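You operate a simulated robot arm through the tools that you are given. There is no shell and no other tool.

You run a simulated two-armed robot. Do the job below in one go: nothing can be reset, and whatever is moved stays where it is left.

Task
Tighten the dripping heads hose clamp and sponge up the puddle.
Fine: use the yellow nut driver; shut that line's valve first and open it again after; driver and green-topped sponge go back. Set down upright: yellow nut driver. What is to be rubbed or washed off counts as gone when no trace of it is left.

The check looks at the end state, three seconds after you hand in, the way a careful person would. Anything else that was tipped, shoved, dropped, spilled or broken makes it a failure.

Robot
Two 7-joint arms with two-finger parallel grippers on one trunk that stands fixed in place. Base frame: the origin is at the foot of the trunk, x ahead of it, y to its left, z up. Readings come in m, rad, newtons and seconds.
The left shoulder is at [0.06, 0.189, 1.303], the right one opposite. With the tool pointing down near the work surface each hand reaches from about 0.1 to 0.54 m from the base axis, measured 20 degrees to its own side. Payload 3.43 kg a hand.
The tool frame of a hand sits at the grasp point between the pads (the TCP): z along the fingers, y along the line on which they close. The tips reach 0.03 m beyond it. The gripper opens to 0.094 m. The fingers are 0.028 m wide and 0.01 m thick; the gripper's body (0.05 by 0.096 m) begins 0.055 m behind the TCP.
Orientation is that of the tool frame in the base frame, as a unit quaternion [x, y, z, w]. With the fingers straight down and closing along the base's y, the tool's x points along the base's -x, its y along +y and its z along -z.

Tools
- The arms move only by the tool arm_command. It takes "left_increments", "right_increments" or both (then of equal length, played together; a hand with none holds still); each is a list of rows, each a list of 6 numbers: the shift along the base's x, y, z in units of 40 mm (1.0 is 40 mm), then the turn, a rotation vector about the base's x, y, z in units of 5 degrees (1.0 is 5 degrees). In form: [[tx, ty, tz, ax, ay, az], ...]. A call has 1 to 20 rows; each row shifts and turns the commanded pose from where the row before left it. "left_jaw" and "right_jaw" are, for a hand that has rows, the gripper command, from -1 (shut) to 1 (fully open), values between in proportion, set as the call begins (left out, the last holds). A call with a number of a shift or a turn outside -1 to 1 is refused whole. Each row takes 0.2 s and may step no farther than 0.05 m and 0.15 rad from the row before; otherwise, or with a gripper value out of range, the whole call is refused. Where a pose cannot be reached the arm comes as near as it can. A force on the tool above 40 N (or 10 N above the force at the start of the call, whichever is more), or a blocked arm, ends the call early, and 0.2 s more pass. The fingers move at their own pace (about 0.153 m/s each) and stop on an object; they squeeze with about 37 N. The grip force told is the motor's: it shows also when the fingers shut on nothing. Time passes only in rows, and 0.2 s behind the last, so rows that do not move let the fingers close. The reply holds the time, the measured pose of the TCP, the force on the tool along the base axes, the opening and the grip force, in the units named above and with some noise, with the torque about the TCP (base axes, N m) and any sound that the robot's microphone picked up.
- Cameras (640 x 400 px; columns grow to the right, rows downward): "scene" is now at [0.0108, 0.0263, 1.8515]; the picture's right is [0.35, -0.94, 0.00], its down [-0.73, -0.27, -0.63] and it looks along [0.59, 0.22, -0.78] (base axes); focal length 312 px, centre (320, 200). "left" rides on the left gripper at [0.076, -0.014, -0.103] in its tool frame; the picture's right is [0.18, 0.98, 0.00], its down [-0.75, 0.14, -0.64] and it looks along [-0.63, 0.12, 0.77] (tool axes); focal length 243 px, centre (320, 200). "right" rides on the right gripper at [0.076, 0.014, -0.103] in its tool frame; the picture's right is [-0.18, 0.98, 0.00], its down [-0.75, -0.14, -0.64] and it looks along [-0.63, -0.12, 0.77] (tool axes); focal length 243 px, centre (320, 200). There is no depth. A picture from a camera that has moved, and an enlarged one, comes with that camera's place and axes in the base frame and with its lens.
- get_image(camera): a new picture of that camera. It takes no simulated time.
- move_column(by): slides the trunk up (or, below 0, down) by that many m; the arms and the scene camera ride with it, the base frame stays. It gives what a move gives, with no picture.
- head_to(pan, tilt): turns the head with the scene camera to pan (to the left, within 1.501 rad either way) and tilt (down, from -0.506 to 1.204), counted from straight ahead of the robot. It gives what a move gives.
- inspect(camera, box): a new picture of the part [left, top, right, bottom] of that camera's present view, enlarged. It takes no simulated time.
- sign_off(): hands the job in; it is judged then, once.

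Places have to be worked out from the pictures, the camera data and where the tool is seen. Open the grippers and draw the arms clear of the work before you hand the job in, unless the task says otherwise.

The tools are called after "Emit:" as name(argument=value, ...) on one line, values as JSON. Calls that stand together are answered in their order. arm_command: Moves the arms, as the interface text tells. Its arguments: {"type":"object","properties":{"left_increments":{"type":"array"},"left_jaw":{"type":"number"},"right_increments":{"type":"array"},"right_jaw":{"type":"number"}},"required":[]} The other tools are called the same way: move_column (by) moves the trunk up or down; head_to (pan, tilt) turns the head that bears the scene camera; get_image (camera) takes a picture; inspect (camera, box) takes an enlarged picture of a part of a camera's view; sign_off () hands the job in.

At the start:

```text
time: 0.0
left_eef_pos: [0.3088, 0.2738, 1.3738]
left_tcp_rot: [0.001, 1.0, 0.001, 0.001]
left_wrist_force: [0.3, 1.3, 1.2]
left_torque: [0.02, -0.01, 0.01]
left_width: 0.0941
left_gripper_force: 0.1
right_eef_pos: [0.3469, -0.0318, 1.3718]
right_tcp_rot: [-0.001, 1.0, 0.0, 0.001]
right_wrist_force: [-0.2, -0.7, -0.1]
right_torque: [-0.02, 0.02, -0.01]
right_width: 0.0939
right_gripper_force: 0.1
trunk travel left (down, up): [-0.976, 0.014]
head pan, tilt (commanded): [0.358, 0.888]
```

scene: 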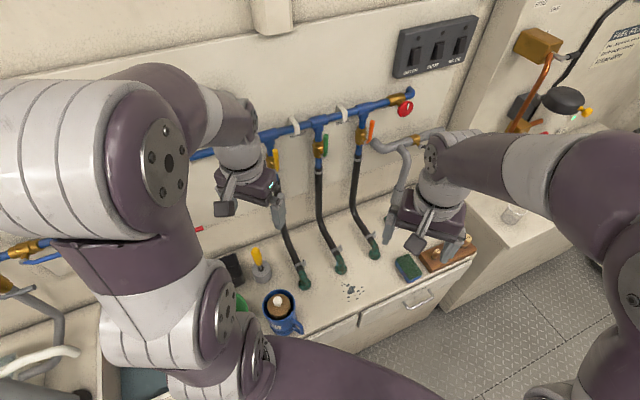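
right: 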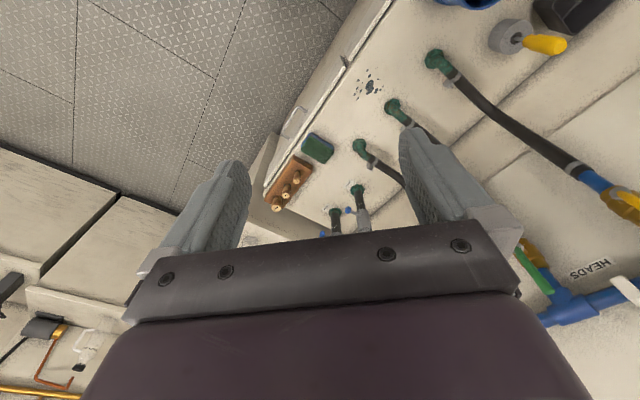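
left: 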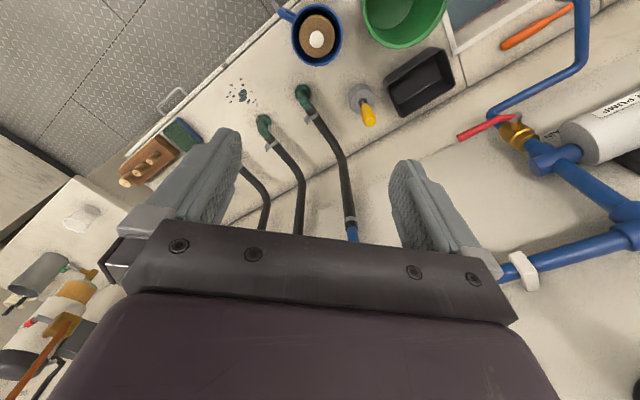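

I start by looking closer at the work area: the hoses, valves, driver, sponge and puddle.

Emit:
inspect(camera="scene", box=[220, 80, 480, 340])

Emit:
inspect(camera="left", box=[160, 0, 480, 240])

Emit:
inspect(camera="right", box=[260, 0, 640, 330])

```text
1.54 times, centred on (350, 210) of scene
camera zoom: at [0.0108, 0.0263, 1.8515], right [0.35, -0.94, 0.0], down [-0.73, -0.27, -0.63], along [0.59, 0.22, -0.78], focal length 481 px, centre (274, 185)
```

zoom: 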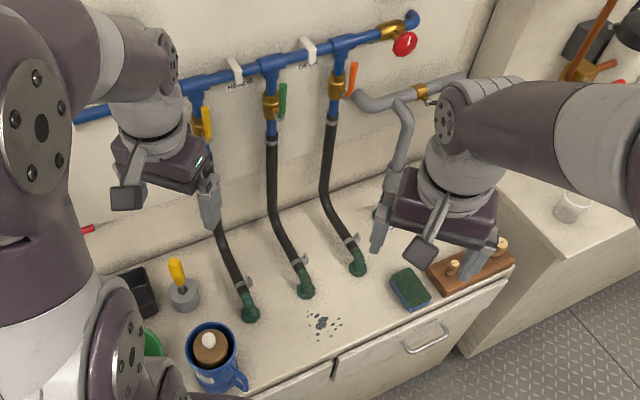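

```text
1.67 times, centred on (320, 120) of left
camera zoom: at [0.234, 0.2591, 1.4739], right [-0.18, 0.98, 0.0], down [0.75, 0.14, 0.64], along [0.63, 0.12, -0.77], focal length 404 px, centre (320, 333)
```

zoom: 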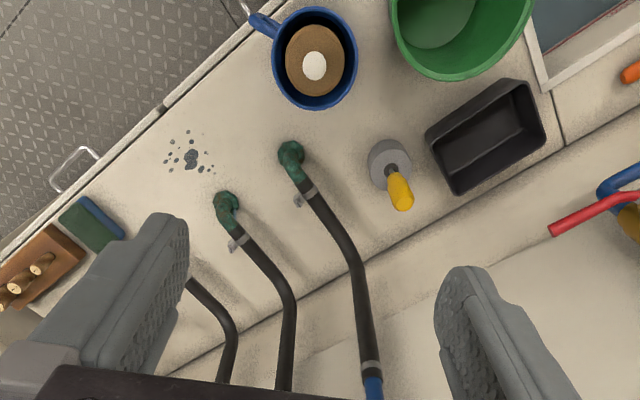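

```text
1.21 times, centred on (450, 165) of right
camera zoom: at [0.2715, -0.0186, 1.474], right [0.18, 0.98, 0.0], down [0.75, -0.14, 0.64], along [0.63, -0.12, -0.77], focal length 294 px, centre (162, 242)
```

zoom: 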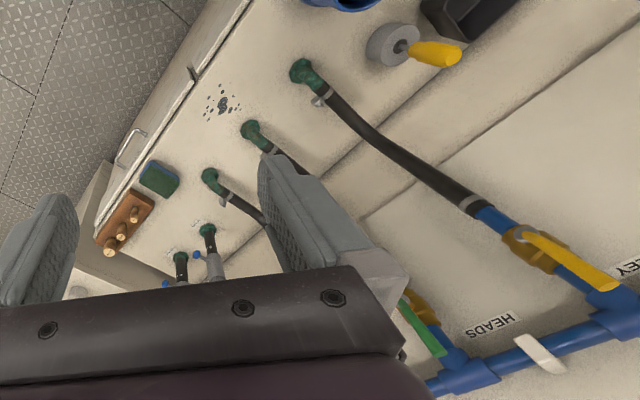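

I need to read the labels by the tees and see which clamp drips; zooming in on those.

Emit:
inspect(camera="scene", box=[250, 80, 430, 180])

Emit:
inspect(camera="scene", box=[220, 220, 420, 340])

Emit:
inspect(camera="right", box=[480, 160, 640, 330])

Emit:
inspect(camera="right", box=[320, 30, 480, 130])

```text
3.56 times, centred on (340, 130) of scene
camera zoom: at [0.0108, 0.0263, 1.8515], right [0.35, -0.94, 0.0], down [-0.73, -0.27, -0.63], along [0.59, 0.22, -0.78], focal length 1111 px, centre (249, 449)
```

zoom: 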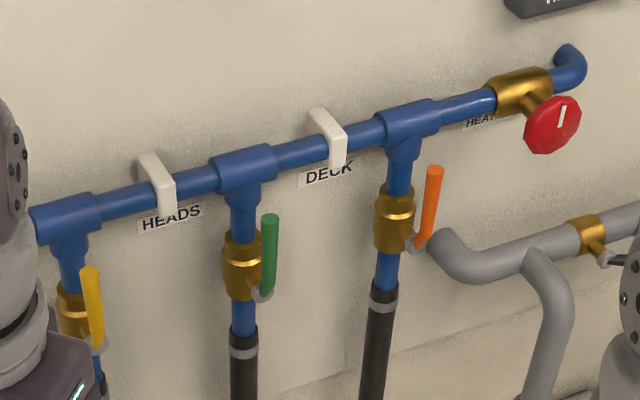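

```text
3.20 times, centred on (320, 280) of scene
camera zoom: at [0.0108, 0.0263, 1.8515], right [0.35, -0.94, 0.0], down [-0.73, -0.27, -0.63], along [0.59, 0.22, -0.78], focal length 1000 px, centre (320, -56)
```

zoom: 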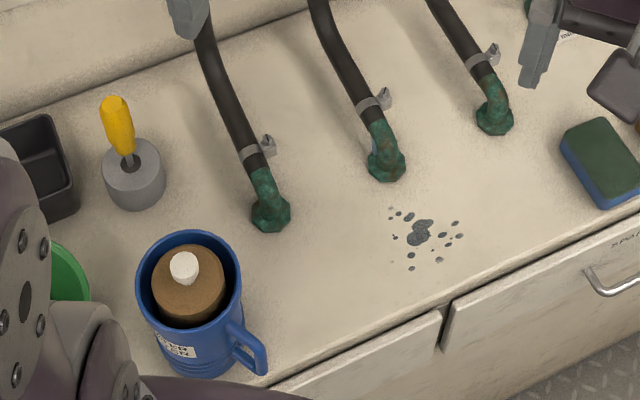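

```text
2.35 times, centred on (560, 245) of right
camera zoom: at [0.2715, -0.0186, 1.474], right [0.18, 0.98, 0.0], down [0.75, -0.14, 0.64], along [0.63, -0.12, -0.77], focal length 571 px, centre (-245, 94)
```

zoom: 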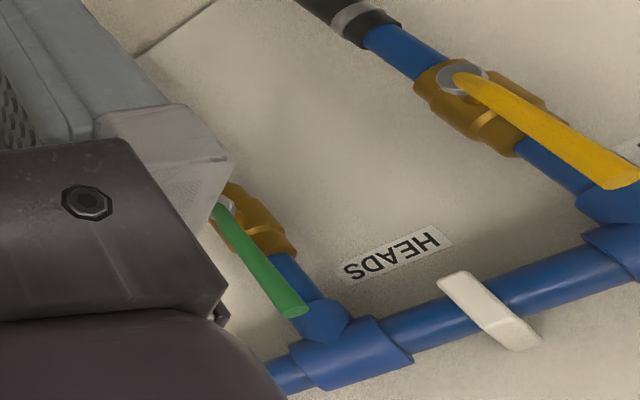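

```text
4.00 times, centred on (400, 80) of right
camera zoom: at [0.2715, -0.0186, 1.474], right [0.18, 0.98, 0.0], down [0.75, -0.14, 0.64], along [0.63, -0.12, -0.77], focal length 970 px, centre (0, 680)
```

zoom: 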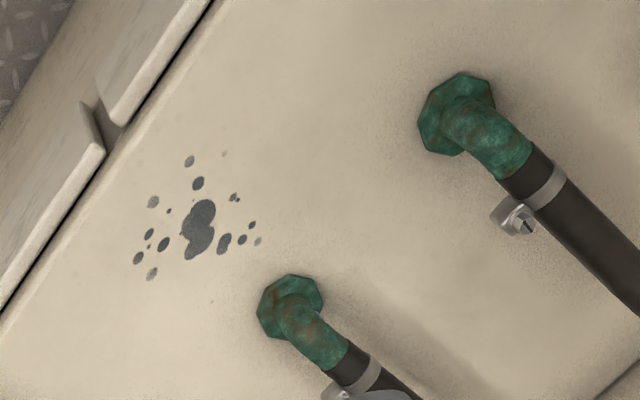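

The labels sit left of each tee (HEADS goes with the green-handled middle line), and the puddle triangulates to about (0.486, 0.081, 0.75), next to the middle elbow. I draw both arms sideways and back so that the scene camera gets a clear view.

Emit:
arm_command(left_increments=[[-0.5, 1, 0, 0, 0, 0], [-0.5, 1, 0, 0, 0, 0], [-0.5, 1, 0, 0, 0, 0], [0, 1, 0, 0, 0, 0], [0, 1, 0, 0, 0, 0]], right_increments=[[-0.5, -1, 0, 0, 0, 0], [-0.5, -1, 0, 0, 0, 0], [-0.5, -1, 0, 0, 0, 0], [0, -1, 0, 0, 0, 0], [0, -1, 0, 0, 0, 0]])

```text
time: 1.2
left_eef_pos: [0.251, 0.476, 1.3724]
left_tcp_rot: [0.0, 1.0, 0.0, 0.002]
left_wrist_force: [0.1, -0.5, -0.1]
left_torque: [0.0, 0.01, -0.01]
left_width: 0.0941
left_gripper_force: 0.1
right_eef_pos: [0.2877, -0.2309, 1.3718]
right_tcp_rot: [-0.001, 1.0, 0.001, 0.0]
right_wrist_force: [-0.7, 0.7, 0.2]
right_torque: [-0.05, 0.0, 0.03]
right_width: 0.0941
right_gripper_force: 0.1
trunk travel left (down, up): [-0.976, 0.014]
head pan, tilt (commanded): [0.358, 0.888]
```

Arms are moved aside; now fresh views of everything.

Emit:
get_image(camera="scene")

Emit:
get_image(camera="left")

Emit:
get_image(camera="right")

```text
taken
camera scene: at [0.0119, 0.0279, 1.8515], right [0.35, -0.94, 0.0], down [-0.73, -0.27, -0.63], along [0.59, 0.22, -0.78], focal length 312 px, centre (320, 200)
```

scene: 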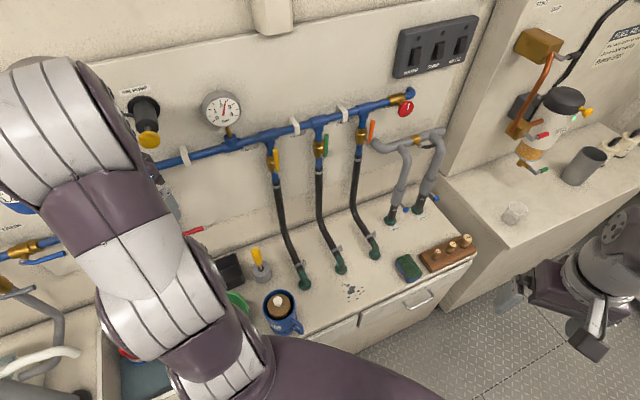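

```text
taken
camera left: at [0.1756, 0.4617, 1.4729], right [-0.18, 0.98, 0.0], down [0.75, 0.14, 0.64], along [0.63, 0.12, -0.77], focal length 243 px, centre (320, 200)
```

left: 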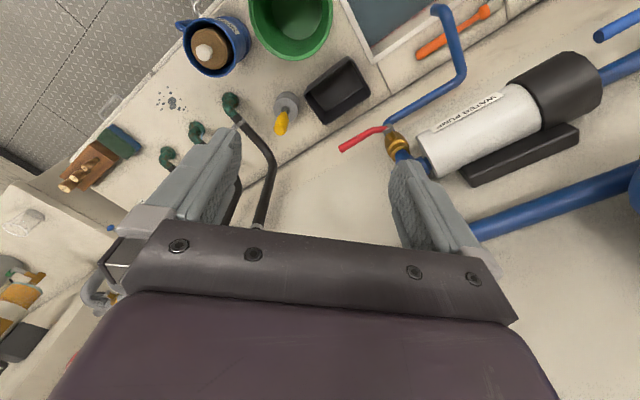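

```text
taken
camera right: at [0.2109, -0.2164, 1.4748], right [0.18, 0.98, 0.0], down [0.75, -0.14, 0.64], along [0.63, -0.12, -0.77], focal length 243 px, centre (320, 200)
```

right: 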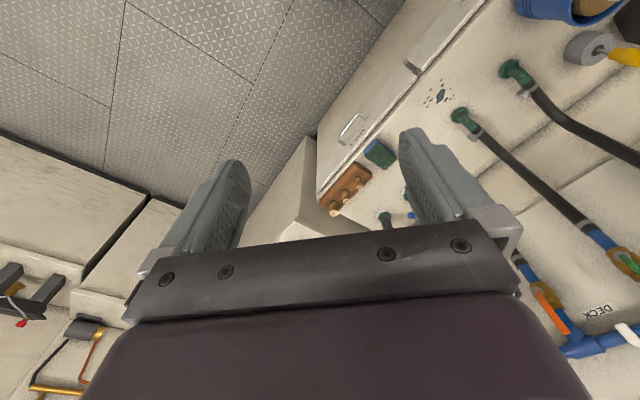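

The counter top is near z = 0.75, with the three elbows at about (0.44, 0.25), (0.55, 0.15) and (0.66, 0.04). The driver stands in its holder near (0.43, 0.42), the sponge near (0.63, -0.09), and the green valve handle's pivot near (0.65, 0.25, 1.21). I lower the trunk to gain reach.

Emit:
move_column(by=-0.15)

Emit:
get_image(camera="scene")

Emit:
get_image(camera="left")

```text
time: 3.0
left_eef_pos: [0.2505, 0.4737, 1.222]
left_tcp_rot: [0.0, 1.0, 0.0, 0.0]
left_wrist_force: [-0.4, -0.4, 0.0]
left_torque: [-0.03, 0.01, 0.01]
left_width: 0.094
left_gripper_force: 0.0
right_eef_pos: [0.2865, -0.232, 1.2228]
right_tcp_rot: [-0.001, 1.0, -0.001, 0.001]
right_wrist_force: [0.7, 0.1, 0.0]
right_torque: [-0.01, 0.03, -0.02]
right_width: 0.0941
right_gripper_force: 0.0
trunk travel left (down, up): [-0.826, 0.164]
head pan, tilt (commanded): [0.358, 0.888]
```

```text
taken
camera scene: at [0.0108, 0.0264, 1.7016], right [0.35, -0.94, 0.0], down [-0.73, -0.27, -0.63], along [0.59, 0.22, -0.78], focal length 312 px, centre (320, 200)
```

scene: 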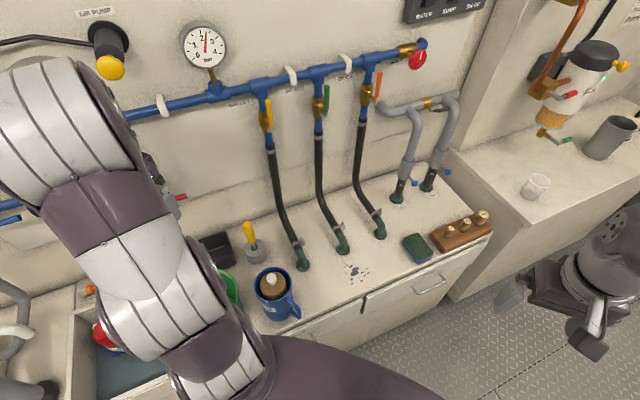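

```text
taken
camera left: at [0.175, 0.46, 1.3234], right [-0.18, 0.98, 0.0], down [0.75, 0.14, 0.64], along [0.63, 0.12, -0.77], focal length 243 px, centre (320, 200)
```

left: 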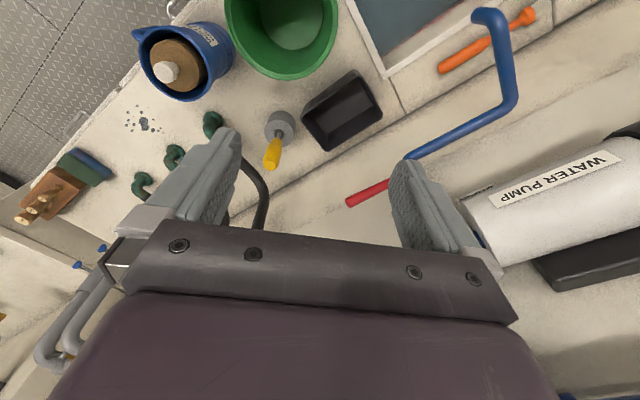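

Zooming on the clamps, driver and valves from the new height.

Emit:
inspect(camera="scene", box=[310, 205, 390, 255])

Emit:
inspect(camera="scene", box=[240, 60, 400, 160])

Emit:
inspect(camera="scene", box=[230, 210, 330, 272])

Emit:
inspect(camera="scene", box=[340, 200, 500, 300])

```text
8.00 times, centred on (350, 230) of scene
camera zoom: at [0.0108, 0.0264, 1.7016], right [0.35, -0.94, 0.0], down [-0.73, -0.27, -0.63], along [0.59, 0.22, -0.78], focal length 2499 px, centre (80, -40)
```

zoom: 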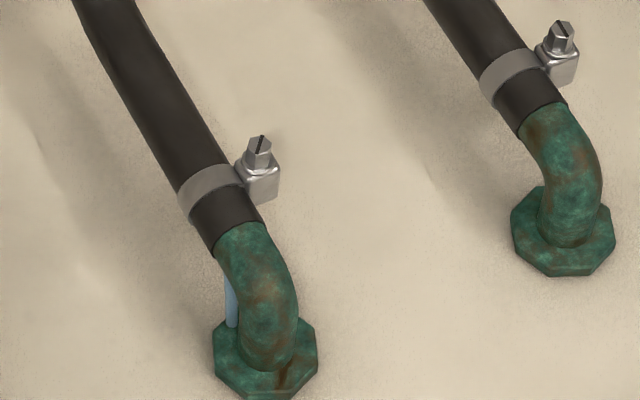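

```text
4.00 times, centred on (320, 110) of scene
camera zoom: at [0.0108, 0.0264, 1.7016], right [0.35, -0.94, 0.0], down [-0.73, -0.27, -0.63], along [0.59, 0.22, -0.78], focal length 1250 px, centre (320, 560)
```

zoom: 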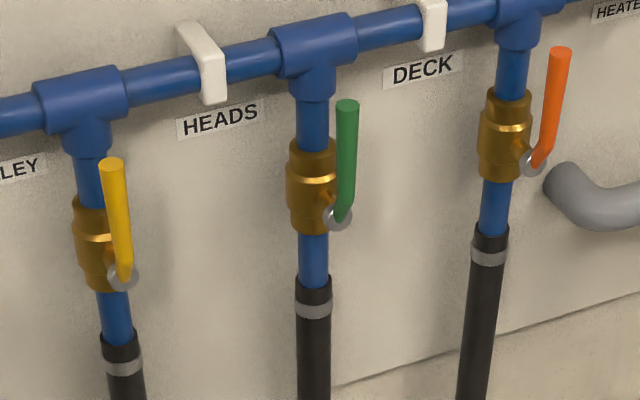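

```text
6.40 times, centred on (280, 241) of scene
camera zoom: at [0.0108, 0.0264, 1.7016], right [0.35, -0.94, 0.0], down [-0.73, -0.27, -0.63], along [0.59, 0.22, -0.78], focal length 2000 px, centre (576, -62)
```

zoom: 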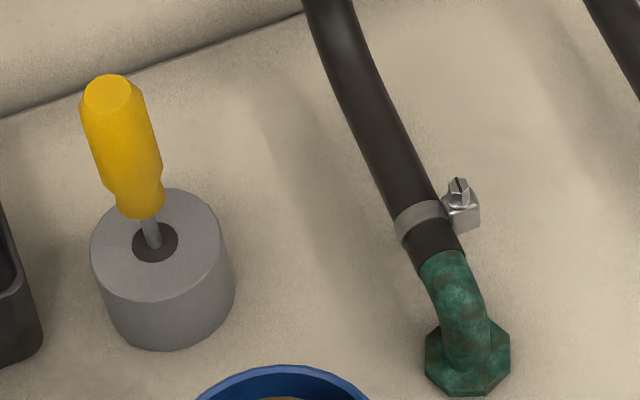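

```text
4.00 times, centred on (420, 250) of scene
camera zoom: at [0.0108, 0.0264, 1.7016], right [0.35, -0.94, 0.0], down [-0.73, -0.27, -0.63], along [0.59, 0.22, -0.78], focal length 1250 px, centre (-80, 0)
```

zoom: 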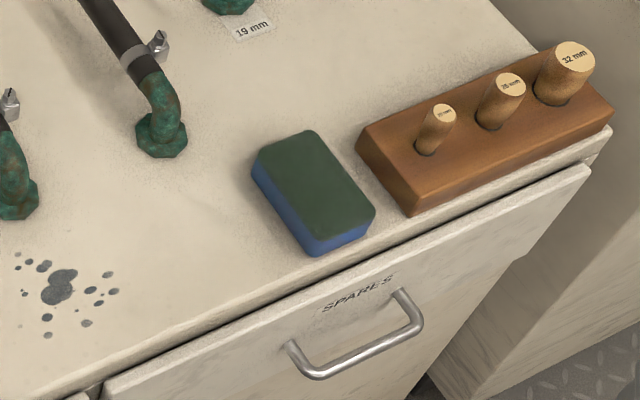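

The middle (heads) hose shows a drop running down its elbow, and its clamp bolt has a vertical hex head on the right side of the band. I bring the left hand, fingers down, to about (0.45, 0.17, 1.12) for a close look at it.

Emit:
arm_command(left_increments=[[0.2, -1, 0, 0, 0, 0], [0.2, -1, 0, 0, 0, 0], [0.2, -1, 0, 0, 0, 0], [0.2, -1, 0, 0, 0, 0], [0.2, -1, 0, 0, 0, 0], [1, -0.6, -0.6, 0, 0, 0], [1, -0.6, -0.6, 0, 0, 0], [1, -0.6, -0.6, 0, 0, 0], [1, -0.6, -0.6, 0, 0, 0]])

Emit:
get_image(camera="left")

Emit:
get_image(camera="scene")

```text
refused: row 6 steps farther than a row can; nothing moved
```

```text
taken
camera left: at [0.175, 0.46, 1.3234], right [-0.18, 0.98, 0.0], down [0.75, 0.14, 0.64], along [0.63, 0.12, -0.77], focal length 243 px, centre (320, 200)
```

left: 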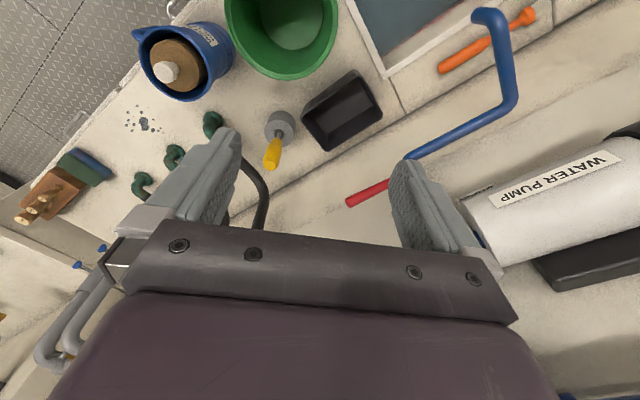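

```text
taken
camera scene: at [0.0108, 0.0264, 1.7016], right [0.35, -0.94, 0.0], down [-0.73, -0.27, -0.63], along [0.59, 0.22, -0.78], focal length 312 px, centre (320, 200)
```

scene: 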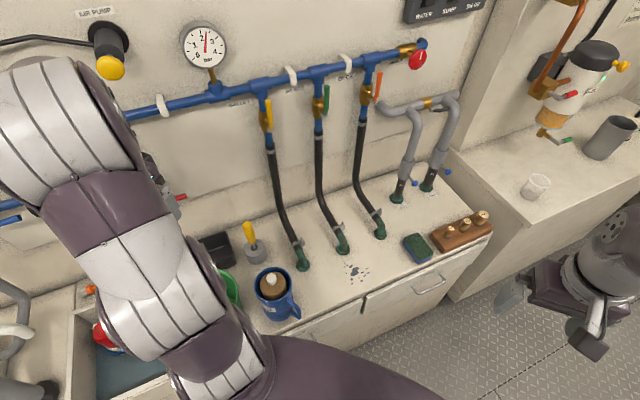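

The call was refused because a row was longer than 0.05 m; I resend it with shorter steps.

Emit:
arm_command(left_increments=[[0.2, -1, 0, 0, 0, 0], [0.2, -1, 0, 0, 0, 0], [0.2, -1, 0, 0, 0, 0], [0.2, -1, 0, 0, 0, 0], [0.2, -1, 0, 0, 0, 0], [0.9, -0.5, -0.5, 0, 0, 0], [0.9, -0.5, -0.5, 0, 0, 0], [0.9, -0.5, -0.5, 0, 0, 0], [0.9, -0.5, -0.5, 0, 0, 0]])

Emit:
get_image(camera="left")

Emit:
get_image(camera="scene")

```text
time: 5.0
left_eef_pos: [0.4393, 0.1962, 1.1433]
left_tcp_rot: [-0.001, 1.0, 0.0, 0.0]
left_wrist_force: [0.5, -0.5, 0.2]
left_torque: [-0.02, 0.02, 0.02]
left_width: 0.0937
left_gripper_force: 0.1
right_eef_pos: [0.2888, -0.2323, 1.2215]
right_tcp_rot: [-0.002, 1.0, 0.0, -0.002]
right_wrist_force: [0.0, 0.1, 1.1]
right_torque: [0.01, 0.02, 0.0]
right_width: 0.0941
right_gripper_force: 0.0
trunk travel left (down, up): [-0.826, 0.164]
head pan, tilt (commanded): [0.358, 0.888]
```

```text
taken
camera left: at [0.3639, 0.1808, 1.2448], right [-0.19, 0.98, 0.0], down [0.75, 0.14, 0.64], along [0.63, 0.12, -0.77], focal length 243 px, centre (320, 200)
```

left: 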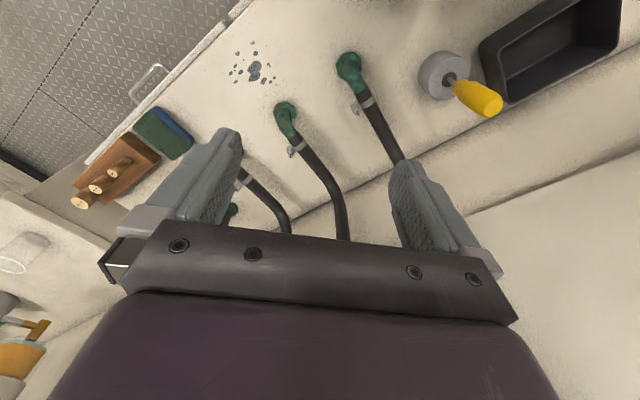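

```text
taken
camera scene: at [0.0138, 0.026, 1.7015], right [0.35, -0.94, 0.0], down [-0.73, -0.27, -0.63], along [0.59, 0.22, -0.78], focal length 312 px, centre (320, 200)
```

scene: 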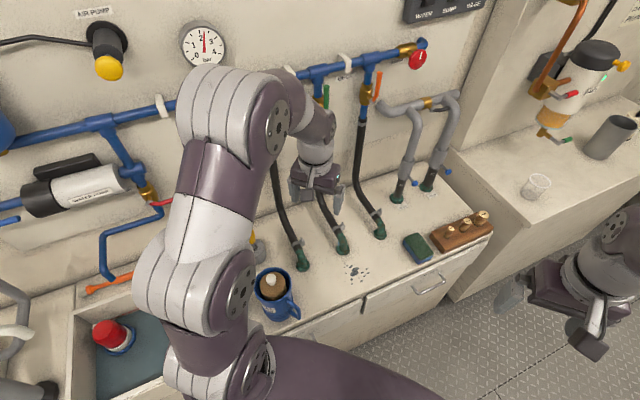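

Now close-ups through the left camera of bolt 2, the driver and the puddle.

Emit:
inspect(camera="left", box=[260, 90, 340, 170])

Emit:
inspect(camera="left", box=[400, 40, 520, 120])

Emit:
inspect(camera="left", box=[60, 20, 300, 220])

```text
5.00 times, centred on (300, 130) of left
camera zoom: at [0.3639, 0.1808, 1.2448], right [-0.19, 0.98, 0.0], down [0.75, 0.14, 0.64], along [0.63, 0.12, -0.77], focal length 1213 px, centre (420, 550)
```

zoom: 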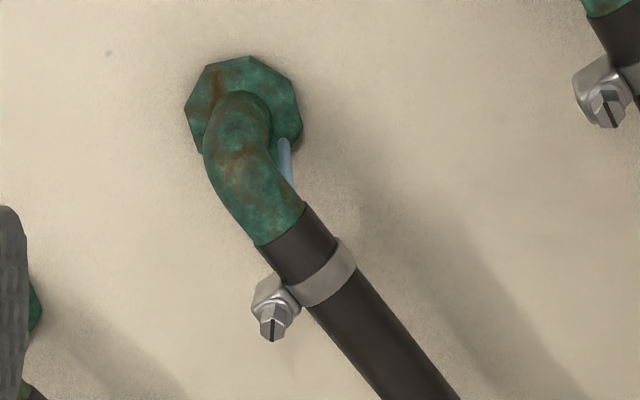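

```text
5.00 times, centred on (460, 80) of left
camera zoom: at [0.3639, 0.1808, 1.2448], right [-0.19, 0.98, 0.0], down [0.75, 0.14, 0.64], along [0.63, 0.12, -0.77], focal length 1213 px, centre (-380, 800)
```

zoom: 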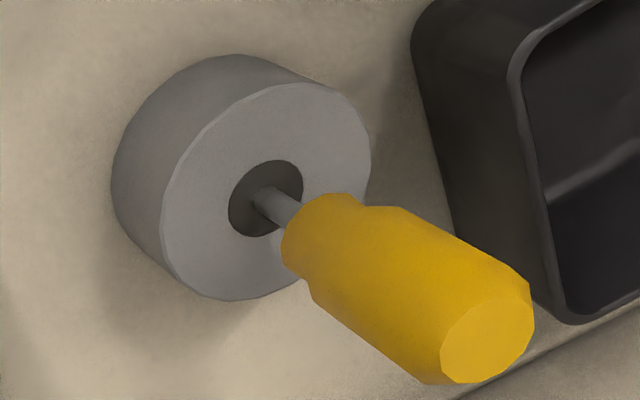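

```text
2.00 times, centred on (180, 120) of left
camera zoom: at [0.3639, 0.1808, 1.2448], right [-0.19, 0.98, 0.0], down [0.75, 0.14, 0.64], along [0.63, 0.12, -0.77], focal length 485 px, centre (600, 360)
```

zoom: 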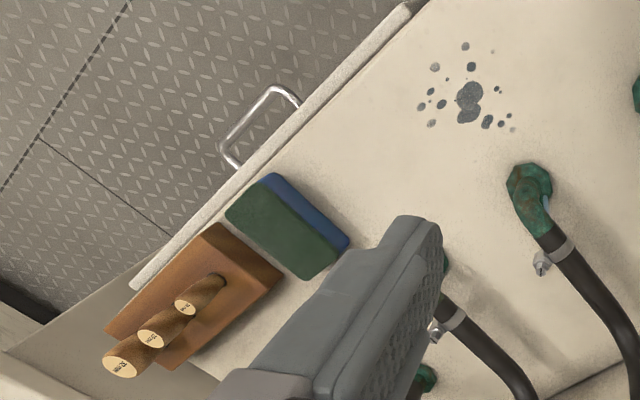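

Bolt 2's head triangulates to about (0.605, 0.167, 0.83), standing vertical, and the driver handle top is near (0.428, 0.414, 0.938). The green valve lever's tip is at about (0.656, 0.251, 1.29) and its pivot near (0.668, 0.257, 1.20). I begin with the valve: I pitch the left hand to point forward, shutting its fingers.

Emit:
arm_command(left_increments=[[0, 0, 0.17, 0, -1, 0], [0, 0, 0.17, 0, -1, 0], [0, 0, 0.17, 0, -1, 0], [0, 0, 0.17, 0, -1, 0], [0, 0, 0.17, 0, -1, 0], [0, 0, 0.17, 0, -1, 0], [0, 0, 0.17, 0, -1, 0], [0, 0, 0.17, 0, -1, 0], [0, 0, 0.17, 0, -1, 0], [0, 0, 0.17, 0, -1, 0], [0, 0, 0.17, 0, -1, 0], [0, 0, 0.17, 0, -1, 0], [0, 0, 0.17, 0, -1, 0], [0, 0, 0.17, 0, -1, 0], [0, 0, 0.17, 0, -1, 0], [0, 0, 0.17, 0, -1, 0], [0, 0, 0.17, 0, -1, 0], [0, 0, 0.17, 0, -1, 0]], left_jaw=-1)

Emit:
get_image(camera="left")

Emit:
get_image(camera="scene")

```text
time: 8.8
left_eef_pos: [0.4353, 0.1963, 1.2646]
left_tcp_rot: [-0.001, 0.706, 0.001, 0.708]
left_wrist_force: [-0.4, 0.5, 0.0]
left_torque: [0.01, 0.01, 0.01]
left_width: 0.0001
left_gripper_force: 33.4
right_eef_pos: [0.2863, -0.2317, 1.2225]
right_tcp_rot: [0.0, 1.0, 0.0, 0.0]
right_wrist_force: [-0.1, -0.3, 0.5]
right_torque: [0.04, -0.02, -0.03]
right_width: 0.0938
right_gripper_force: 0.0
trunk travel left (down, up): [-0.826, 0.164]
head pan, tilt (commanded): [0.358, 0.888]
```

```text
taken
camera left: at [0.3335, 0.1803, 1.1869], right [0.0, 0.98, -0.18], down [-0.65, 0.14, 0.75], along [0.76, 0.12, 0.63], focal length 243 px, centre (320, 200)
```

left: 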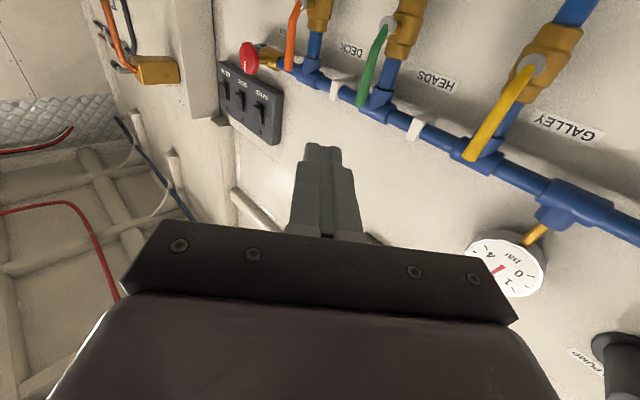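

```text
taken
camera scene: at [0.0111, 0.0263, 1.7015], right [0.35, -0.94, 0.0], down [-0.73, -0.27, -0.63], along [0.59, 0.22, -0.78], focal length 312 px, centre (320, 200)
```

scene: 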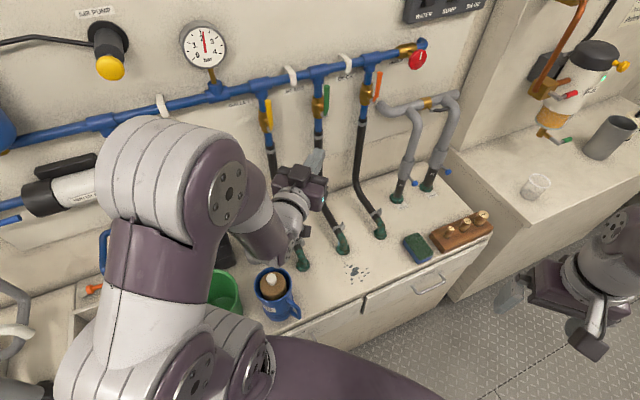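

The GALLEY label clearly belongs to the yellow valve, so HEADS is green. Next I yaw the hand 45 degrees so that it faces the wall, moving toward (0.54, 0.21, 1.265), a little to the left of the green lever.

Emit:
arm_command(left_increments=[[0.28, 0.04, 0, 0, 0, 1], [0.28, 0.04, 0, 0, 0, 1], [0.28, 0.04, 0, 0, 0, 1], [0.28, 0.04, 0, 0, 0, 1], [0.28, 0.04, 0, 0, 0, 1], [0.28, 0.04, 0, 0, 0, 1], [0.28, 0.04, 0, 0, 0, 1], [0.28, 0.04, 0, 0, 0, 1], [0.28, 0.04, 0, 0, 0, 1]])

Emit:
get_image(camera="left")

Emit:
get_image(camera="scene")

```text
time: 10.8
left_eef_pos: [0.5364, 0.2091, 1.265]
left_tcp_rot: [-0.271, 0.653, 0.272, 0.653]
left_wrist_force: [-0.1, 0.4, -0.2]
left_torque: [0.0, 0.0, 0.05]
left_width: 0.0
left_gripper_force: 32.9
right_eef_pos: [0.2883, -0.2319, 1.222]
right_tcp_rot: [-0.002, 1.0, 0.0, 0.0]
right_wrist_force: [1.1, 0.4, 0.9]
right_torque: [0.03, 0.01, 0.04]
right_width: 0.094
right_gripper_force: 0.1
trunk travel left (down, up): [-0.826, 0.164]
head pan, tilt (commanded): [0.358, 0.888]
```

```text
taken
camera left: at [0.4752, 0.1262, 1.1867], right [-0.7, 0.69, -0.18], down [-0.55, -0.36, 0.75], along [0.46, 0.63, 0.63], focal length 243 px, centre (320, 200)
```

left: 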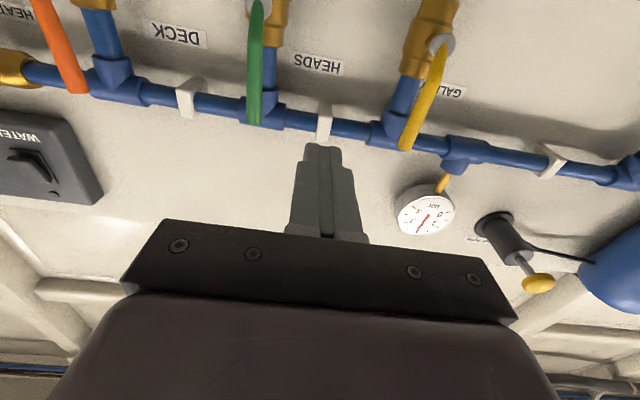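

```text
taken
camera scene: at [0.0119, 0.0258, 1.7015], right [0.35, -0.94, 0.0], down [-0.73, -0.27, -0.63], along [0.59, 0.22, -0.78], focal length 312 px, centre (320, 200)
```

scene: 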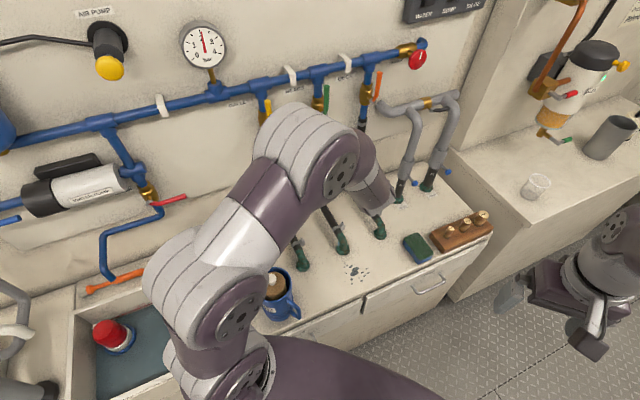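

The lever now triangulates well: pivot at row coordinate e = 0.300, wall depth n = 0.651, z = 1.202, and tip at z = 1.288, with the manifold about 4 cm behind it. I advance the shut fingers to just left of the lever, not touching it yet.

Emit:
arm_command(left_increments=[[0.7, 0.53, -0.025, 0, 0, 0], [0.7, 0.53, -0.025, 0, 0, 0], [0.7, 0.53, -0.025, 0, 0, 0], [0, 0, 0, 0, 0, 0]])

Emit:
get_image(camera="left")

Emit:
inspect(camera="scene", box=[240, 60, 400, 160])

```text
time: 11.8
left_eef_pos: [0.6182, 0.2741, 1.2596]
left_tcp_rot: [-0.272, 0.652, 0.272, 0.653]
left_wrist_force: [0.5, -0.1, -0.2]
left_torque: [-0.03, -0.04, 0.01]
left_width: 0.0002
left_gripper_force: 32.9
right_eef_pos: [0.286, -0.2308, 1.2216]
right_tcp_rot: [-0.001, 1.0, -0.001, 0.002]
right_wrist_force: [-0.5, 0.0, 0.4]
right_torque: [-0.03, 0.01, -0.03]
right_width: 0.0941
right_gripper_force: 0.2
trunk travel left (down, up): [-0.826, 0.164]
head pan, tilt (commanded): [0.358, 0.888]
```

```text
taken
camera left: at [0.5569, 0.1911, 1.1824], right [-0.7, 0.69, -0.18], down [-0.55, -0.36, 0.75], along [0.46, 0.63, 0.63], focal length 243 px, centre (320, 200)
```

left: 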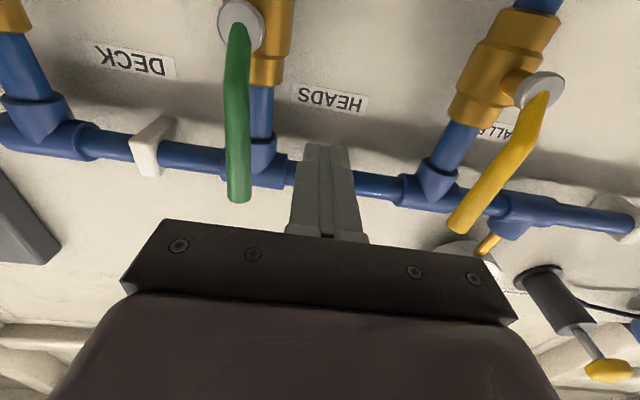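

```text
4.00 times, centred on (320, 110) of scene
camera zoom: at [0.0104, 0.0258, 1.7015], right [0.35, -0.94, 0.0], down [-0.73, -0.27, -0.63], along [0.59, 0.22, -0.78], focal length 1250 px, centre (320, 560)
```

zoom: 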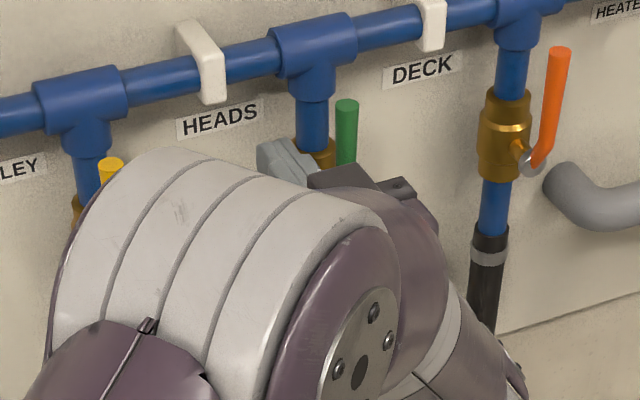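

The fingertips are left of the green lever with good depth overlap, and the scene view confirms it. Now I push the lever to the right along its arc (clockwise, like the already shut red-handled valve), first to about 45 degrees.

Emit:
arm_command(left_increments=[[0.376, -0.366, 0.05, 0, 0, 0], [0.143, -0.139, 0, 0, 0, 0], [0.116, -0.113, 0.05, 0, 0, 0], [0.116, -0.113, 0.05, 0, 0, 0], [0.125, -0.122, 0.0125, 0, 0, 0], [0.134, -0.131, 0, 0, 0, 0], [0.143, -0.139, -0.05, 0, 0, 0], [0.143, -0.139, -0.05, 0, 0, 0]])

Emit:
get_image(camera="left")

```text
time: 13.6
left_eef_pos: [0.6716, 0.2204, 1.2628]
left_tcp_rot: [-0.272, 0.652, 0.272, 0.654]
left_wrist_force: [0.3, 1.0, -0.4]
left_torque: [0.02, 0.01, 0.02]
left_width: 0.0005
left_gripper_force: 32.9
right_eef_pos: [0.2877, -0.232, 1.2217]
right_tcp_rot: [-0.001, 1.0, 0.0, 0.001]
right_wrist_force: [-0.7, 0.1, 0.3]
right_torque: [0.0, -0.01, -0.01]
right_width: 0.094
right_gripper_force: 0.0
trunk travel left (down, up): [-0.826, 0.164]
head pan, tilt (commanded): [0.358, 0.888]
```

```text
taken
camera left: at [0.6106, 0.1386, 1.186], right [-0.7, 0.69, -0.18], down [-0.55, -0.36, 0.75], along [0.46, 0.63, 0.63], focal length 243 px, centre (320, 200)
```

left: 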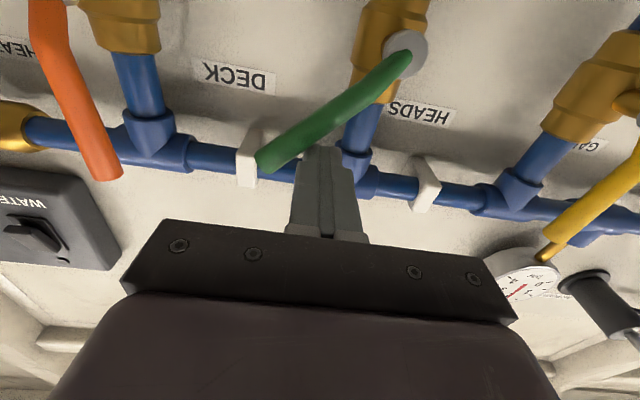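

The lever followed easily to about 45 degrees. I carry on along the arc to horizontal.

Emit:
arm_command(left_increments=[[0.072, -0.07, -0.1, 0, 0, 0], [0.125, -0.122, -0.125, 0, 0, 0], [0.125, -0.122, -0.1625, 0, 0, 0], [0.107, -0.104, -0.1875, 0, 0, 0], [0.09, -0.087, -0.2125, 0, 0, 0], [0.054, -0.052, -0.225, 0, 0, 0], [0, 0, -0.05, 0, 0, 0]])

Emit:
get_image(camera="left")

Emit:
get_image(camera="scene")

```text
time: 15.2
left_eef_pos: [0.6938, 0.201, 1.2202]
left_tcp_rot: [-0.272, 0.652, 0.272, 0.654]
left_wrist_force: [-0.1, 0.5, 0.7]
left_torque: [0.01, 0.03, -0.01]
left_width: 0.0
left_gripper_force: 33.4
right_eef_pos: [0.2867, -0.2305, 1.224]
right_tcp_rot: [-0.001, 1.0, -0.001, 0.001]
right_wrist_force: [-0.5, -0.8, -0.4]
right_torque: [-0.03, 0.0, -0.03]
right_width: 0.0941
right_gripper_force: 0.0
trunk travel left (down, up): [-0.826, 0.164]
head pan, tilt (commanded): [0.358, 0.888]
```

```text
taken
camera left: at [0.6323, 0.1174, 1.1442], right [-0.7, 0.69, -0.19], down [-0.56, -0.36, 0.75], along [0.46, 0.63, 0.63], focal length 243 px, centre (320, 200)
```

left: 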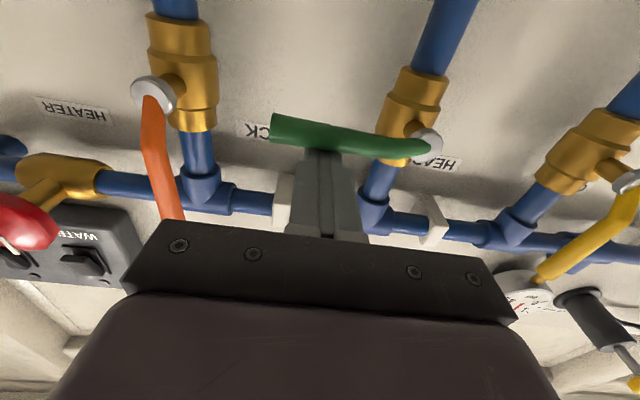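

```text
taken
camera scene: at [0.0104, 0.0263, 1.7015], right [0.35, -0.94, 0.0], down [-0.73, -0.27, -0.63], along [0.59, 0.22, -0.78], focal length 312 px, centre (320, 200)
```

scene: 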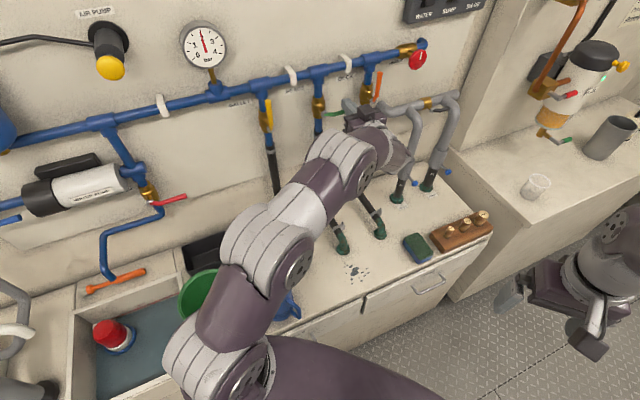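

The lever is about horizontal (tip z about 1.200 against pivot 1.202). I press down a few more millimetres to feel whether it's on its stop.

Emit:
arm_command(left_increments=[[0, 0, -0.06, 0, 0, 0], [0, 0, -0.06, 0, 0, 0], [0, 0, 0, 0, 0, 0]])

Emit:
inspect(camera="left", box=[220, 60, 480, 230])

```text
time: 15.9
left_eef_pos: [0.6909, 0.1977, 1.2204]
left_tcp_rot: [-0.272, 0.65, 0.271, 0.656]
left_wrist_force: [7.1, 3.1, 22.8]
left_torque: [0.36, -0.37, -0.04]
left_width: 0.0
left_gripper_force: 33.3
right_eef_pos: [0.2858, -0.2315, 1.2226]
right_tcp_rot: [-0.002, 1.0, 0.0, 0.001]
right_wrist_force: [0.1, -0.1, 0.8]
right_torque: [-0.04, 0.03, -0.04]
right_width: 0.094
right_gripper_force: 0.1
trunk travel left (down, up): [-0.826, 0.164]
head pan, tilt (commanded): [0.358, 0.888]
```

```text
2.35 times, centred on (350, 145) of left
camera zoom: at [0.6316, 0.1167, 1.143], right [-0.69, 0.69, -0.19], down [-0.56, -0.36, 0.75], along [0.45, 0.63, 0.64], focal length 571 px, centre (249, 329)
```

zoom: 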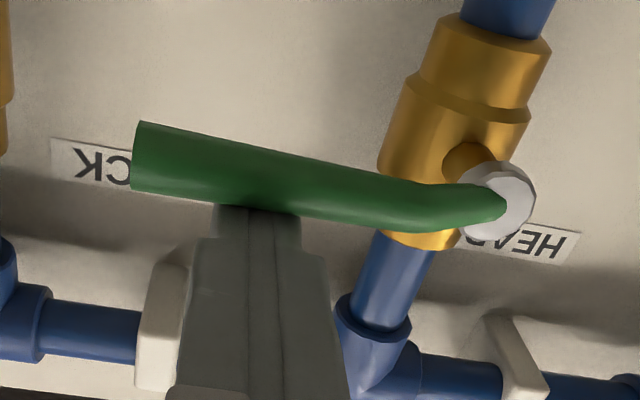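

The 23 N upward reaction with no more motion shows that the lever is on its shut stop. I unload, back away from the wall, and yaw the hand back.

Emit:
arm_command(left_increments=[[0, 0, 0.25, 0, 0, 0], [-0.5, -0.51, 0.1, 0, 0, 0], [-0.7, -0.71, 0, 0, 0, 0], [-0.7, -0.71, 0, 0, 0, 0], [-0.7, -0.71, 0, 0, 0, 0], [-0.3, 0.2, 0, 0, 0, -1], [-0.3, 0.2, 0, 0, 0, -1], [-0.3, 0.2, 0, 0, 0, -1], [-0.3, 0.2, 0, 0, 0, -1], [-0.3, 0.2, 0, 0, 0, -1], [-0.3, 0.2, 0, 0, 0, -1], [-0.3, 0.2, 0, 0, 0, -1], [-0.3, 0.2, 0, 0, 0, -1], [-0.3, 0.2, 0, 0, 0, -1]])

Emit:
get_image(camera="scene")

Emit:
get_image(camera="left")

```text
time: 18.9
left_eef_pos: [0.481, 0.167, 1.2293]
left_tcp_rot: [0.0, 0.707, 0.0, 0.708]
left_wrist_force: [0.3, -0.2, -0.1]
left_torque: [0.0, 0.02, 0.01]
left_width: 0.0
left_gripper_force: 32.9
right_eef_pos: [0.2854, -0.2319, 1.2223]
right_tcp_rot: [0.0, 1.0, 0.0, 0.001]
right_wrist_force: [-0.9, 0.2, -0.3]
right_torque: [-0.03, 0.03, 0.0]
right_width: 0.0937
right_gripper_force: 0.0
trunk travel left (down, up): [-0.826, 0.164]
head pan, tilt (commanded): [0.358, 0.888]
```

```text
taken
camera scene: at [0.0101, 0.0271, 1.7015], right [0.35, -0.94, 0.0], down [-0.73, -0.27, -0.63], along [0.59, 0.22, -0.78], focal length 312 px, centre (320, 200)
```

scene: 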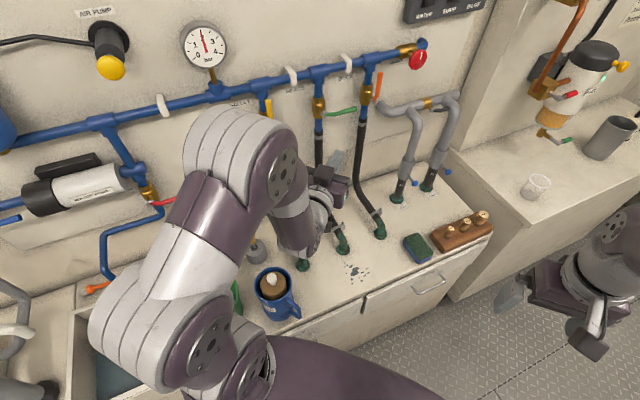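

```text
taken
camera left: at [0.3796, 0.1517, 1.1526], right [0.0, 0.98, -0.19], down [-0.64, 0.14, 0.75], along [0.77, 0.12, 0.63], focal length 243 px, centre (320, 200)
```

left: 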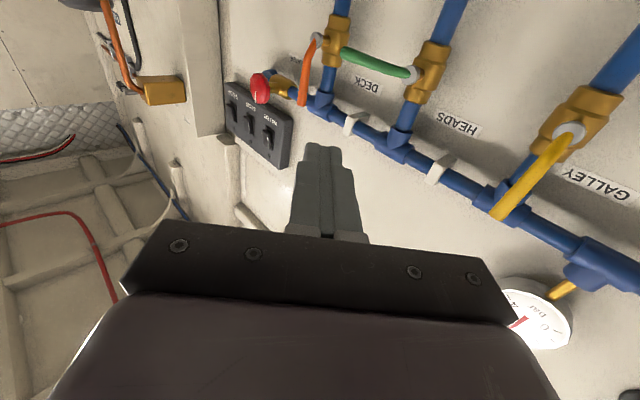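

The green lever lies horizontal: shut. Now I pitch the left hand down again, opening it and moving toward the nut driver.

Emit:
arm_command(left_increments=[[-0.11, 0.226, -0.125, 0, 1, 0], [-0.11, 0.226, -0.125, 0, 1, 0], [-0.11, 0.226, -0.125, 0, 1, 0], [-0.11, 0.226, -0.125, 0, 1, 0], [-0.11, 0.226, -0.125, 0, 1, 0], [-0.11, 0.226, -0.125, 0, 1, 0], [-0.11, 0.226, -0.125, 0, 1, 0], [-0.11, 0.226, -0.125, 0, 1, 0], [-0.11, 0.226, -0.125, 0, 1, 0], [-0.11, 0.226, -0.125, 0, 1, 0], [-0.11, 0.226, -0.125, 0, 1, 0], [-0.11, 0.226, -0.125, 0, 1, 0], [-0.11, 0.226, -0.125, 0, 1, 0], [-0.11, 0.226, -0.125, 0, 1, 0], [-0.11, 0.226, -0.125, 0, 1, 0], [-0.11, 0.226, -0.125, 0, 1, 0], [-0.11, 0.226, -0.125, 0, 1, 0], [-0.11, 0.226, -0.125, 0, 1, 0]], left_jaw=1)

Emit:
get_image(camera="left")

Emit:
get_image(camera="scene")

```text
time: 22.8
left_eef_pos: [0.3799, 0.3032, 1.0917]
left_tcp_rot: [-0.001, 0.996, -0.003, 0.09]
left_wrist_force: [-0.3, -0.7, 0.1]
left_torque: [-0.01, 0.02, -0.01]
left_width: 0.0939
left_gripper_force: 0.0
left hand out of reach, approached as far as the arm can: row 15, 16, 17, 18
right_eef_pos: [0.2879, -0.2301, 1.2224]
right_tcp_rot: [-0.001, 1.0, 0.0, 0.001]
right_wrist_force: [0.4, 1.0, 1.0]
right_torque: [-0.03, 0.02, 0.02]
right_width: 0.094
right_gripper_force: 0.0
trunk travel left (down, up): [-0.826, 0.164]
head pan, tilt (commanded): [0.358, 0.888]
```

```text
taken
camera left: at [0.2889, 0.289, 1.1798], right [-0.18, 0.98, -0.04], down [0.63, 0.15, 0.77], along [0.76, 0.12, -0.64], focal length 243 px, centre (320, 200)
```

left: 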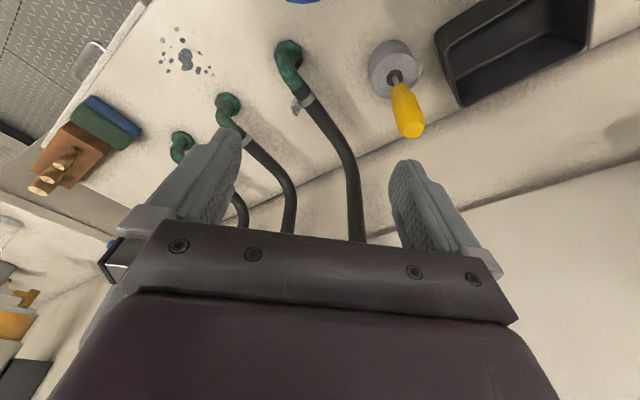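

```text
taken
camera scene: at [0.012, 0.0274, 1.7015], right [0.35, -0.94, 0.0], down [-0.73, -0.27, -0.63], along [0.59, 0.22, -0.78], focal length 312 px, centre (320, 200)
```

scene: 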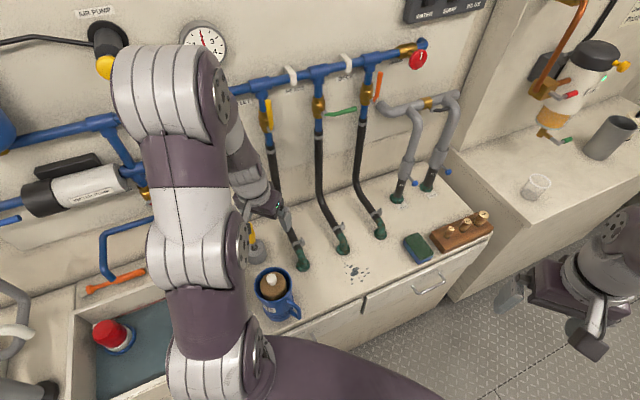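

The hand is 10 degrees short of vertical here, where the arm is too folded. Going lower and further out should free it, so I lower it by about 8 cm and check.

Emit:
arm_command(left_increments=[[0, 0, -0.7, 0, 0, 0], [0, 0, -0.7, 0, 0, 0], [0, 0, -0.7, 0, 0, 0], [0, 0, 0, 0, 0, 0]])

Emit:
get_image(camera="left")

```text
time: 23.8
left_eef_pos: [0.38, 0.3017, 1.0021]
left_tcp_rot: [0.0, 0.998, -0.001, 0.068]
left_wrist_force: [0.3, 0.4, -0.3]
left_torque: [0.0, 0.01, 0.0]
left_width: 0.0943
left_gripper_force: 0.0
left hand out of reach, approached as far as the arm can: row 1
right_eef_pos: [0.2864, -0.2304, 1.2225]
right_tcp_rot: [-0.001, 1.0, -0.001, 0.001]
right_wrist_force: [0.5, 0.1, 0.5]
right_torque: [0.03, 0.02, -0.02]
right_width: 0.094
right_gripper_force: 0.1
trunk travel left (down, up): [-0.826, 0.164]
head pan, tilt (commanded): [0.358, 0.888]
```

```text
taken
camera left: at [0.2909, 0.2869, 1.0928], right [-0.18, 0.98, -0.03], down [0.66, 0.14, 0.74], along [0.73, 0.12, -0.67], focal length 243 px, centre (320, 200)
```

left: 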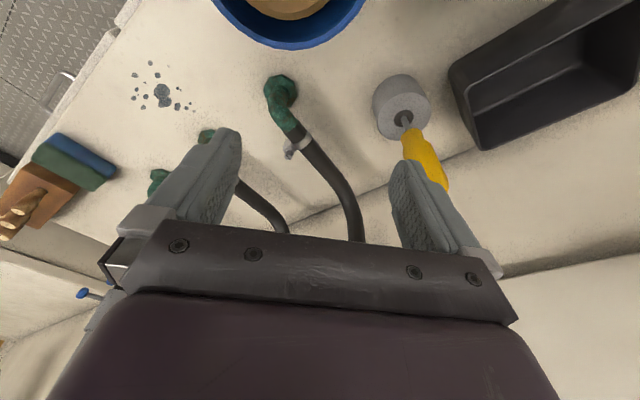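

Lower down, the arm can reach; the hand still lacks about 7.8 degrees of pitch, so I add it.

Emit:
arm_command(left_increments=[[0, 0, 0, 0, 0.8, 0], [0, 0, 0, 0, 0.76, 0], [0, 0, 0, 0, 0, 0]])

Emit:
get_image(camera="left")

Emit:
get_image(camera="scene")

```text
time: 24.6
left_eef_pos: [0.3789, 0.3001, 1.0019]
left_tcp_rot: [0.0, 0.998, -0.005, 0.056]
left_wrist_force: [-0.9, 0.5, 0.3]
left_torque: [-0.02, 0.01, 0.01]
left_width: 0.0942
left_gripper_force: 0.0
left hand out of reach, approached as far as the arm can: row 1, 2
right_eef_pos: [0.2855, -0.2318, 1.2226]
right_tcp_rot: [0.0, 1.0, 0.0, 0.001]
right_wrist_force: [0.1, 0.2, 0.0]
right_torque: [0.0, 0.01, -0.01]
right_width: 0.0941
right_gripper_force: 0.0
trunk travel left (down, up): [-0.826, 0.164]
head pan, tilt (commanded): [0.358, 0.888]
```

```text
taken
camera left: at [0.2915, 0.2858, 1.0942], right [-0.18, 0.98, -0.03], down [0.68, 0.15, 0.72], along [0.71, 0.11, -0.69], focal length 243 px, centre (320, 200)
```

left: 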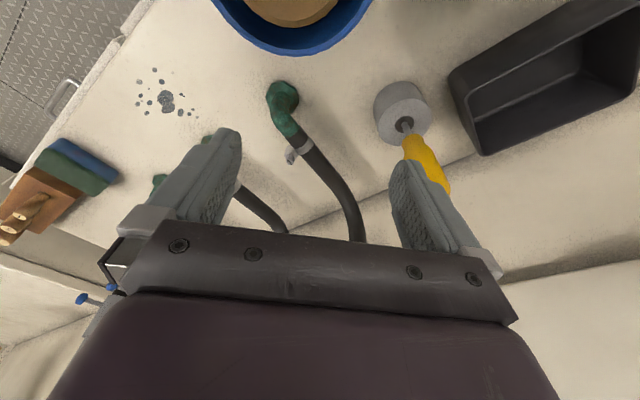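

```text
taken
camera scene: at [0.0107, 0.0263, 1.7015], right [0.35, -0.94, 0.0], down [-0.73, -0.27, -0.63], along [0.59, 0.22, -0.78], focal length 312 px, centre (320, 200)
```

scene: 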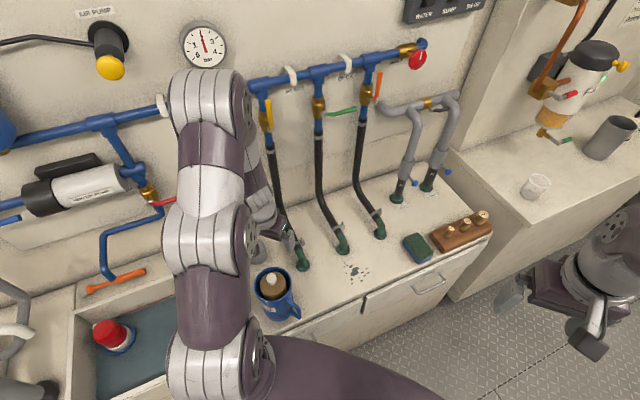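

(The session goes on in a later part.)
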